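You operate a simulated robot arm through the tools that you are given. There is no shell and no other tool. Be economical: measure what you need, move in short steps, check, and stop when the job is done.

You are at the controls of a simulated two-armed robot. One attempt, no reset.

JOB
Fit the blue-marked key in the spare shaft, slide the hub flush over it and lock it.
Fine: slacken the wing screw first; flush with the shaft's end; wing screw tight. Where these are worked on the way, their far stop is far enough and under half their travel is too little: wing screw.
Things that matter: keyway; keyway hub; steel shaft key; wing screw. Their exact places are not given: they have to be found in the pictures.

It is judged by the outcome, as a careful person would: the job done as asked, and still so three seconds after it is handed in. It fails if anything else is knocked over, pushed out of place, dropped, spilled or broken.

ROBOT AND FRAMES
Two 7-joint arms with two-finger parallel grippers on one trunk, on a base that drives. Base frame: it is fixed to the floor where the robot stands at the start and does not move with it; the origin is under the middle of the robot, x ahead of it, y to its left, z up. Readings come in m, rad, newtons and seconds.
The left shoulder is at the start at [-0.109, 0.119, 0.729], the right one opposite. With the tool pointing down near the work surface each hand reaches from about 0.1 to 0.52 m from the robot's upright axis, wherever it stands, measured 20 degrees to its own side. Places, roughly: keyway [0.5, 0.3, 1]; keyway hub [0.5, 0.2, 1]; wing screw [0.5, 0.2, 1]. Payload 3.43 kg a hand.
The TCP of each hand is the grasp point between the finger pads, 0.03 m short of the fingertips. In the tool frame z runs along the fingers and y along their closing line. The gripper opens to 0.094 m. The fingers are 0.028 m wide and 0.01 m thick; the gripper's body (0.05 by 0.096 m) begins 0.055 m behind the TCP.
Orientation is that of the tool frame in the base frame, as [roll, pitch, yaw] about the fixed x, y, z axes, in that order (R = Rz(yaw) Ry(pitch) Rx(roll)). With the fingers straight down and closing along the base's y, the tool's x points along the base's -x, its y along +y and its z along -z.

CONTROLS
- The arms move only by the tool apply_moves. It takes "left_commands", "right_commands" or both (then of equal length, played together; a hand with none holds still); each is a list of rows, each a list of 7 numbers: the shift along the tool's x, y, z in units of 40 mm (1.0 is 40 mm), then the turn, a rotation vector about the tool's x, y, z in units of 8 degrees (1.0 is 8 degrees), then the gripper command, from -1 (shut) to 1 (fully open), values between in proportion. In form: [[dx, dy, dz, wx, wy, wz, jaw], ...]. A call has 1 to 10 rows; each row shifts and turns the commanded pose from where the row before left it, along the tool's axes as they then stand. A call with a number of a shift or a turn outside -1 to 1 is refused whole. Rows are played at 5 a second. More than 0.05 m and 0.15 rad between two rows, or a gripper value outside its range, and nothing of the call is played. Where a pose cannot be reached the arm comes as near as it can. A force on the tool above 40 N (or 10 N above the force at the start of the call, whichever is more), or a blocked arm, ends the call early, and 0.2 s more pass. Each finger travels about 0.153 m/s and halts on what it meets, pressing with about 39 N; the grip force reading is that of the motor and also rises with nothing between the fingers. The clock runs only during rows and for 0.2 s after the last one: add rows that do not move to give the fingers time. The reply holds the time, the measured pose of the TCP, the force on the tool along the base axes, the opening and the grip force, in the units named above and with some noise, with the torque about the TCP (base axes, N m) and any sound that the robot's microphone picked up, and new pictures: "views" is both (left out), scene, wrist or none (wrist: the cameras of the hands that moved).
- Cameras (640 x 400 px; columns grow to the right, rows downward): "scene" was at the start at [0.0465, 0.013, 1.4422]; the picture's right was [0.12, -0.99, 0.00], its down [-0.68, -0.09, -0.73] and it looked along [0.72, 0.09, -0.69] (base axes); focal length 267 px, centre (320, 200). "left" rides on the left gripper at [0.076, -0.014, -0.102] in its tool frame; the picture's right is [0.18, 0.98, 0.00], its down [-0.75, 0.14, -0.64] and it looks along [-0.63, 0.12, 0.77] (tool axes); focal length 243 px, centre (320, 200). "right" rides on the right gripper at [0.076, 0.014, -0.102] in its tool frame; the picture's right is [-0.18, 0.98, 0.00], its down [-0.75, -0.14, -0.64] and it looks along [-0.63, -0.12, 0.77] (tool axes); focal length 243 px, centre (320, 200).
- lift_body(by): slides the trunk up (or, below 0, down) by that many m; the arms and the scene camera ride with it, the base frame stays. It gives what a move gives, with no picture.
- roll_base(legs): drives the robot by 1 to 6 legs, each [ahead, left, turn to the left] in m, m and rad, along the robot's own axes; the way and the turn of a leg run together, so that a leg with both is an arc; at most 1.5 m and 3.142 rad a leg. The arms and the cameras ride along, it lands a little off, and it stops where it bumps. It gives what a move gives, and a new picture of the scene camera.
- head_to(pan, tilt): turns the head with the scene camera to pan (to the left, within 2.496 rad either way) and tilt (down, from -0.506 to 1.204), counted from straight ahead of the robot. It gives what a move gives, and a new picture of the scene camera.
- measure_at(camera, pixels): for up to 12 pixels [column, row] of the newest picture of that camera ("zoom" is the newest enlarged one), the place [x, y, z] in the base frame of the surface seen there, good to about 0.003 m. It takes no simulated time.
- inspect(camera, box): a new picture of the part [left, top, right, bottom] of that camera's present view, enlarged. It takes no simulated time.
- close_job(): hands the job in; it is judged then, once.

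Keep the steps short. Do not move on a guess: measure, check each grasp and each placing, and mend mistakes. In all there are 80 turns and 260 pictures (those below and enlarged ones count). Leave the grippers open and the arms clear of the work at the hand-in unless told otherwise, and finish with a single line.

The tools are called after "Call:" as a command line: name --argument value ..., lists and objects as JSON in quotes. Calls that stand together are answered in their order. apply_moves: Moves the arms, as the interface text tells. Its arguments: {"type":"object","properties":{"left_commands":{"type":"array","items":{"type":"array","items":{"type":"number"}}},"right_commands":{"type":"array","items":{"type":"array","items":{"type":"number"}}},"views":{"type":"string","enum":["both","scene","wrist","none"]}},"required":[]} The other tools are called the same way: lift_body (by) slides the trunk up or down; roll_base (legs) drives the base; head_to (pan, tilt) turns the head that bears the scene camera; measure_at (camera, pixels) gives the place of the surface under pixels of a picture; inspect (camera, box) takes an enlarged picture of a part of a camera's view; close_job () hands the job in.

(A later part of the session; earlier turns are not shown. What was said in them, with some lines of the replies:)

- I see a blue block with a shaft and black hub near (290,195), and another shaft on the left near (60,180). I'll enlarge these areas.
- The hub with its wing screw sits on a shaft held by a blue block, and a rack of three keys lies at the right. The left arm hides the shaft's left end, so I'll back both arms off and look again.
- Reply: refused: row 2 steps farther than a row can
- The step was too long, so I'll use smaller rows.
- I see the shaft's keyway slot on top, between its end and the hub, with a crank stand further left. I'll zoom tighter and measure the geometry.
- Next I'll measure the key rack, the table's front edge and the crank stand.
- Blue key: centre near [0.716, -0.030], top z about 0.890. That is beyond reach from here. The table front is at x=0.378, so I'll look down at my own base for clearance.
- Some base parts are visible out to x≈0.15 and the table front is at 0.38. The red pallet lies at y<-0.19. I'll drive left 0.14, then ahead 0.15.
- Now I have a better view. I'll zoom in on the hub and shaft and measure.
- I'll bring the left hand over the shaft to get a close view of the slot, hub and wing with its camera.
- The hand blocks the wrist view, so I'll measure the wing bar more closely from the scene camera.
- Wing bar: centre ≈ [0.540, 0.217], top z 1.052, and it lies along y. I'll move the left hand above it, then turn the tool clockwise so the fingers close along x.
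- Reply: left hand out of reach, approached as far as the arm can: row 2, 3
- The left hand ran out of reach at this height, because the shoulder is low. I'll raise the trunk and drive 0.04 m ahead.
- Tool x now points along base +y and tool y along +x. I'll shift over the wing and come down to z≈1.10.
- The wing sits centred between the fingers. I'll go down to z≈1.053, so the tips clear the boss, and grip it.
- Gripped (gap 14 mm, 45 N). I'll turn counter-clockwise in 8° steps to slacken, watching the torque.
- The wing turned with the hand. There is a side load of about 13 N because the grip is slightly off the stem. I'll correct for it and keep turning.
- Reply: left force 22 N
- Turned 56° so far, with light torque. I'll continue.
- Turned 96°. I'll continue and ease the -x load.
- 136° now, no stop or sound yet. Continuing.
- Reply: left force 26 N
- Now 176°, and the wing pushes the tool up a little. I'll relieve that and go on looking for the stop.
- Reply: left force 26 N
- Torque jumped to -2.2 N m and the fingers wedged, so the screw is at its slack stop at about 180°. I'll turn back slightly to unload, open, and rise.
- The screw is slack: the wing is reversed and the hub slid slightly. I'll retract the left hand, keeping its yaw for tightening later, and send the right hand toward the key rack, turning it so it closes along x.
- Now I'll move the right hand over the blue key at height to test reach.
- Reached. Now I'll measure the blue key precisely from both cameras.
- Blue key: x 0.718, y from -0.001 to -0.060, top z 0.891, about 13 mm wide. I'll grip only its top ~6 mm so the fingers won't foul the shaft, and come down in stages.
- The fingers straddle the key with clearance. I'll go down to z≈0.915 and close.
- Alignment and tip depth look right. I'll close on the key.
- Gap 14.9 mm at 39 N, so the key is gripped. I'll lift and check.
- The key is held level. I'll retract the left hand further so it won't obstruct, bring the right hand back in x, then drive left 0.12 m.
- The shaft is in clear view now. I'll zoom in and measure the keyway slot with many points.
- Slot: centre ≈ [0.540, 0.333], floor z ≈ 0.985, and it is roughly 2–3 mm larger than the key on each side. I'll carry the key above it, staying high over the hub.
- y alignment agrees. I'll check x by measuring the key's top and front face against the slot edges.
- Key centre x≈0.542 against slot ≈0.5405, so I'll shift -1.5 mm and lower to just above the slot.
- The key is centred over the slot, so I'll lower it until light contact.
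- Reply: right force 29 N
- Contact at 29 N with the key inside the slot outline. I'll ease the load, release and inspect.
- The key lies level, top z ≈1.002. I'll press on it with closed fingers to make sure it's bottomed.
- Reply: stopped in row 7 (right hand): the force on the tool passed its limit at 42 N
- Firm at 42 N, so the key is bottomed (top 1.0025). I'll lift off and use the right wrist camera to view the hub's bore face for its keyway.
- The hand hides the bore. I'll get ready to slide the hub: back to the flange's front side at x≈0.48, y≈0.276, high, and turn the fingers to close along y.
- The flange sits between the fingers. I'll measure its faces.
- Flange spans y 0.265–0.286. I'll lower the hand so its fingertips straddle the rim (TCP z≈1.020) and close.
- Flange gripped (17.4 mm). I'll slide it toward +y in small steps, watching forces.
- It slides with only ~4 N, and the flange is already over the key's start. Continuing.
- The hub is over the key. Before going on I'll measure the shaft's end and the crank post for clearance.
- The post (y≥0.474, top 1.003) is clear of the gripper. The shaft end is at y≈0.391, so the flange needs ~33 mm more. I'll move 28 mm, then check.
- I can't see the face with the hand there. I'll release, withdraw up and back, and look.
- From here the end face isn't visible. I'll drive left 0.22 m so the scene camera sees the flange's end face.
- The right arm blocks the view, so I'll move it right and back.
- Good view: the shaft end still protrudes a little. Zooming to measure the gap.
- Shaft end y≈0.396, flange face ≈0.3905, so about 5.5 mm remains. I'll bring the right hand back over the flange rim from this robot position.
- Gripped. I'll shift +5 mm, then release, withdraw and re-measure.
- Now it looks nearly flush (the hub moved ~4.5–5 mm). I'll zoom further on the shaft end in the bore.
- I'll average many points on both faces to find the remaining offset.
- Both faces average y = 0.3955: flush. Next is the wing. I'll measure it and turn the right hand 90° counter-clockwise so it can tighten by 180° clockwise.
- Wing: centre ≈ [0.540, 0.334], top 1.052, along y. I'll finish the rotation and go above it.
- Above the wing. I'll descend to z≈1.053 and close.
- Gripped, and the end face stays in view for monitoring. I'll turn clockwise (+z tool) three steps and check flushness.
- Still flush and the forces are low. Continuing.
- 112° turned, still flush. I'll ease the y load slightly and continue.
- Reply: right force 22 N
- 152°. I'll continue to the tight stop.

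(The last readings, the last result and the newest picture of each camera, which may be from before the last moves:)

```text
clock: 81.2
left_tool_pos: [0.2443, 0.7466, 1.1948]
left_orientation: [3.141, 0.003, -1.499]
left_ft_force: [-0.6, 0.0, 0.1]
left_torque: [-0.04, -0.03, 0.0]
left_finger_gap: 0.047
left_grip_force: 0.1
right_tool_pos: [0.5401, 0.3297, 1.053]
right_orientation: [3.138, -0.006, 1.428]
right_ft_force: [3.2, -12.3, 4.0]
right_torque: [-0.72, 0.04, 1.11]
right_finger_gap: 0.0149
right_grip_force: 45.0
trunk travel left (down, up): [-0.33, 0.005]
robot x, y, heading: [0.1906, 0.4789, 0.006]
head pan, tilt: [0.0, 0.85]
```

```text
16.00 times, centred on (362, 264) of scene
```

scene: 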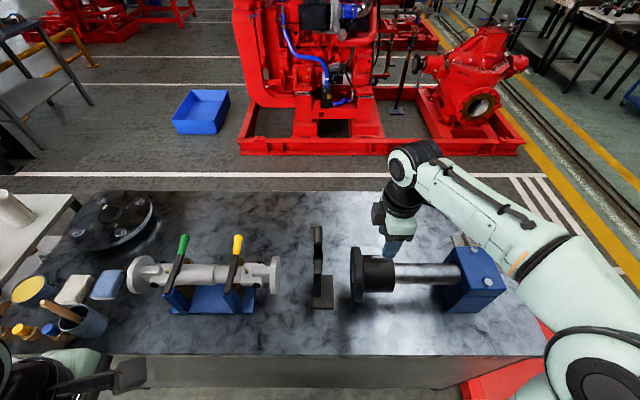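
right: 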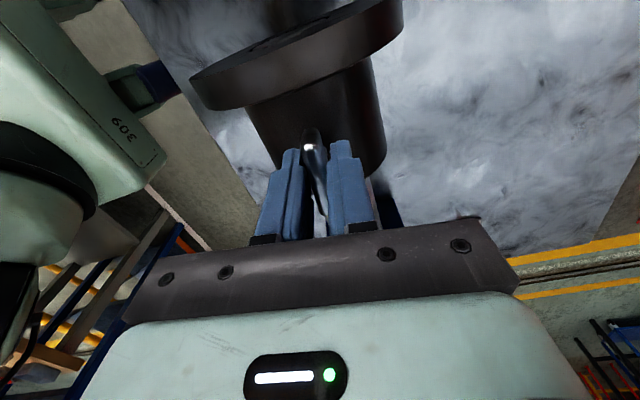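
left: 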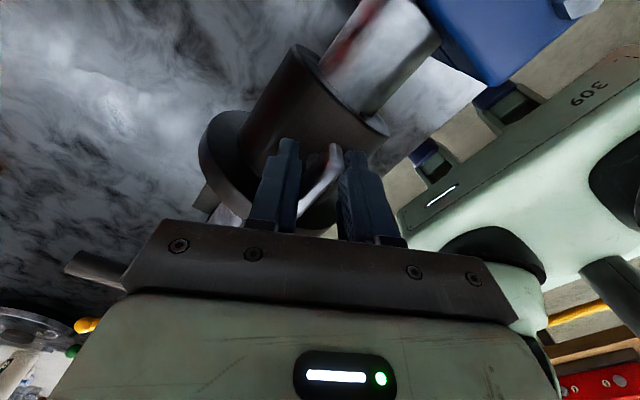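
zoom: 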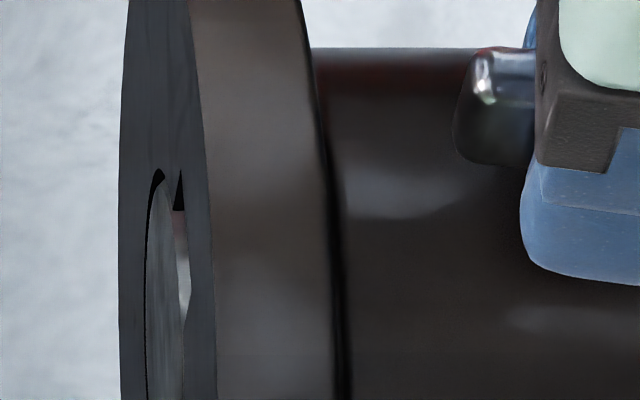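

Torque is 1.1 N m and rising, so this is the tight stop. One more small nudge, then I'll unload, open and lift away.

Call:
apply_moves --right_commands '[[0, 0, 0, 0, 0, 0.7, -1], [0, 0, 0, 0, 0, 0, -1], [0, 0, 0, 0, 0, -1, -0.8], [0, 0, 0, 0, 0, -0.7, -0.4], [0, 0, 0, 0, 0, 0, -0.1], [0, 0, 0, 0, 0, 0, 0], [0, 0, -1, 0, 0, 0, 0], [0, 0, -1, 0, 0, 0, 0], [0, 0, -0.5, 0, 0, 0, 0]]' --views "none"

Call:
inspect --camera "scene" --box '[342, 244, 406, 284]'

```text
clock: 83.2
left_tool_pos: [0.2447, 0.7478, 1.1945]
left_orientation: [3.141, 0.0, -1.497]
left_ft_force: [-0.4, 0.6, -1.0]
left_torque: [0.04, 0.02, 0.01]
left_finger_gap: 0.047
left_grip_force: 0.1
right_tool_pos: [0.5394, 0.3301, 1.1532]
right_orientation: [3.134, -0.007, 1.567]
right_ft_force: [-0.4, 1.1, -0.3]
right_torque: [-0.01, 0.01, -0.01]
right_finger_gap: 0.047
right_grip_force: 0.1
trunk travel left (down, up): [-0.33, 0.005]
robot x, y, heading: [0.1876, 0.4759, 0.001]
head pan, tilt: [0.0, 0.85]
```

```text
10.00 times, centred on (374, 264) of scene
```

zoom: 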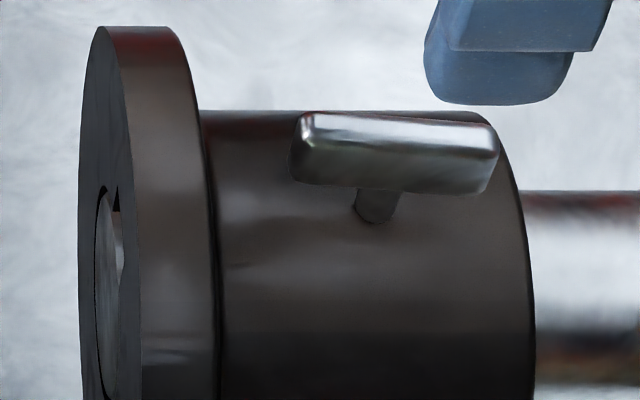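

The wing is slightly past its original angle, so it is tight. I'll retract the right hand clear, open it, and recheck flushness with averaged points.

Call:
apply_moves --left_commands '[[0, 0, 0, 0, 0, 0, 1], [0, 0, 0, 0, 0, 0, 1], [0, 0, 0, 0, 0, 0, 1], [0, 0, 0, 0, 0, 0, 1], [0, 0, 0, 0, 0, 0, 1], [0, 0, 0, 0, 0, 0, 1], [0, 0, 0, 0, 0, 0, 1]]' --right_commands '[[0, -0.9, 0, 0, 0, 0, 0], [-0.5, -0.9, 0, 0, 0, 0, 0], [-0.5, -0.9, 0, 0, 0, 0, 0.5], [-0.5, -0.9, 0, 0, 0, 0, 1], [-0.5, -0.9, 0, 0, 0, 0, 1], [-0.5, -0.9, 0, 0, 0, 0, 1], [0, 0, 0, 0, 0, 0, 1]]' --views "scene"

Call:
inspect --camera "scene" --box '[346, 260, 362, 270]'

Call:
measure_at --camera "zoom" --pixels '[[275, 40], [290, 40], [305, 40], [275, 80], [290, 80], [310, 80], [270, 120], [285, 120], [305, 120], [268, 200], [335, 200], [335, 250]]'

Call:
measure_at --camera "zoom" --pixels '[[298, 220], [298, 240], [298, 260], [298, 280], [298, 300], [300, 320], [300, 340], [300, 360], [300, 380], [306, 260], [306, 300], [306, 340]]'

```text
clock: 84.8
left_tool_pos: [0.2432, 0.7481, 1.1944]
left_orientation: [3.141, 0.001, -1.498]
left_ft_force: [-0.4, 0.3, -0.3]
left_torque: [0.05, 0.02, 0.02]
left_finger_gap: 0.0939
left_grip_force: 0.0
right_tool_pos: [0.3246, 0.2303, 1.1512]
right_orientation: [3.134, -0.008, 1.567]
right_ft_force: [-0.2, 1.0, -1.0]
right_torque: [0.0, 0.01, -0.03]
right_finger_gap: 0.0942
right_grip_force: 0.1
trunk travel left (down, up): [-0.33, 0.005]
robot x, y, heading: [0.1887, 0.4778, 0.007]
head pan, tilt: [0.0, 0.85]
```

scene: 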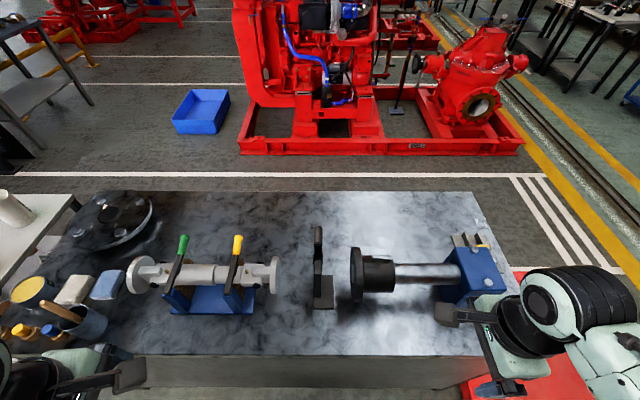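

```text
16.00 times, centred on (354, 265) of scene
```

zoom: 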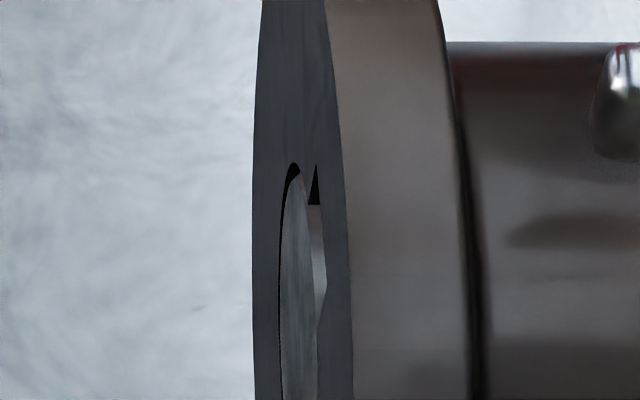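

```text
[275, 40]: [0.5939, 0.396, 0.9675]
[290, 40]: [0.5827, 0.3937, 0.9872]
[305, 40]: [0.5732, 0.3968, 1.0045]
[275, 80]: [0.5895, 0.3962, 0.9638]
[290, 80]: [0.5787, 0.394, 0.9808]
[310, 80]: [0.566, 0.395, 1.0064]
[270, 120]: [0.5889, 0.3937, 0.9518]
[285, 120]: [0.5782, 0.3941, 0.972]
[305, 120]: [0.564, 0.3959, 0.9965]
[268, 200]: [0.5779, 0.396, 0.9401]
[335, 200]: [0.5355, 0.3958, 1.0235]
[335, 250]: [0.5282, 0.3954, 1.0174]
```

```text
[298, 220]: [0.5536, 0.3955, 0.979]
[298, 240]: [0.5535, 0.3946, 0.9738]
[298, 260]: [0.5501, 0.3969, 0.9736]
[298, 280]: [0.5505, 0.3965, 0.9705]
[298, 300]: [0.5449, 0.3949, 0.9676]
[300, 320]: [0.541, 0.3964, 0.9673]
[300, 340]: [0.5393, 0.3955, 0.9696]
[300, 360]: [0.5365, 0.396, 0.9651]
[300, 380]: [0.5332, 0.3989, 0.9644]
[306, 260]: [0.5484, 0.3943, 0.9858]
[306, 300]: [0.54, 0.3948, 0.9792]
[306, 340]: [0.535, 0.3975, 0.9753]
```

The flange face averages 0.395 and the shaft end 0.396, so they are flush within measuring error. The wing is tight, the key is captured, the other parts look undisturbed, and both hands are open and clear. Handing in.

Call:
close_job

```text
The job is handed in.
```

The blue-marked key is in the shaft's keyway, the hub is over it and flush with the shaft's end to within about 1 mm, and the wing screw is tight to its stop.
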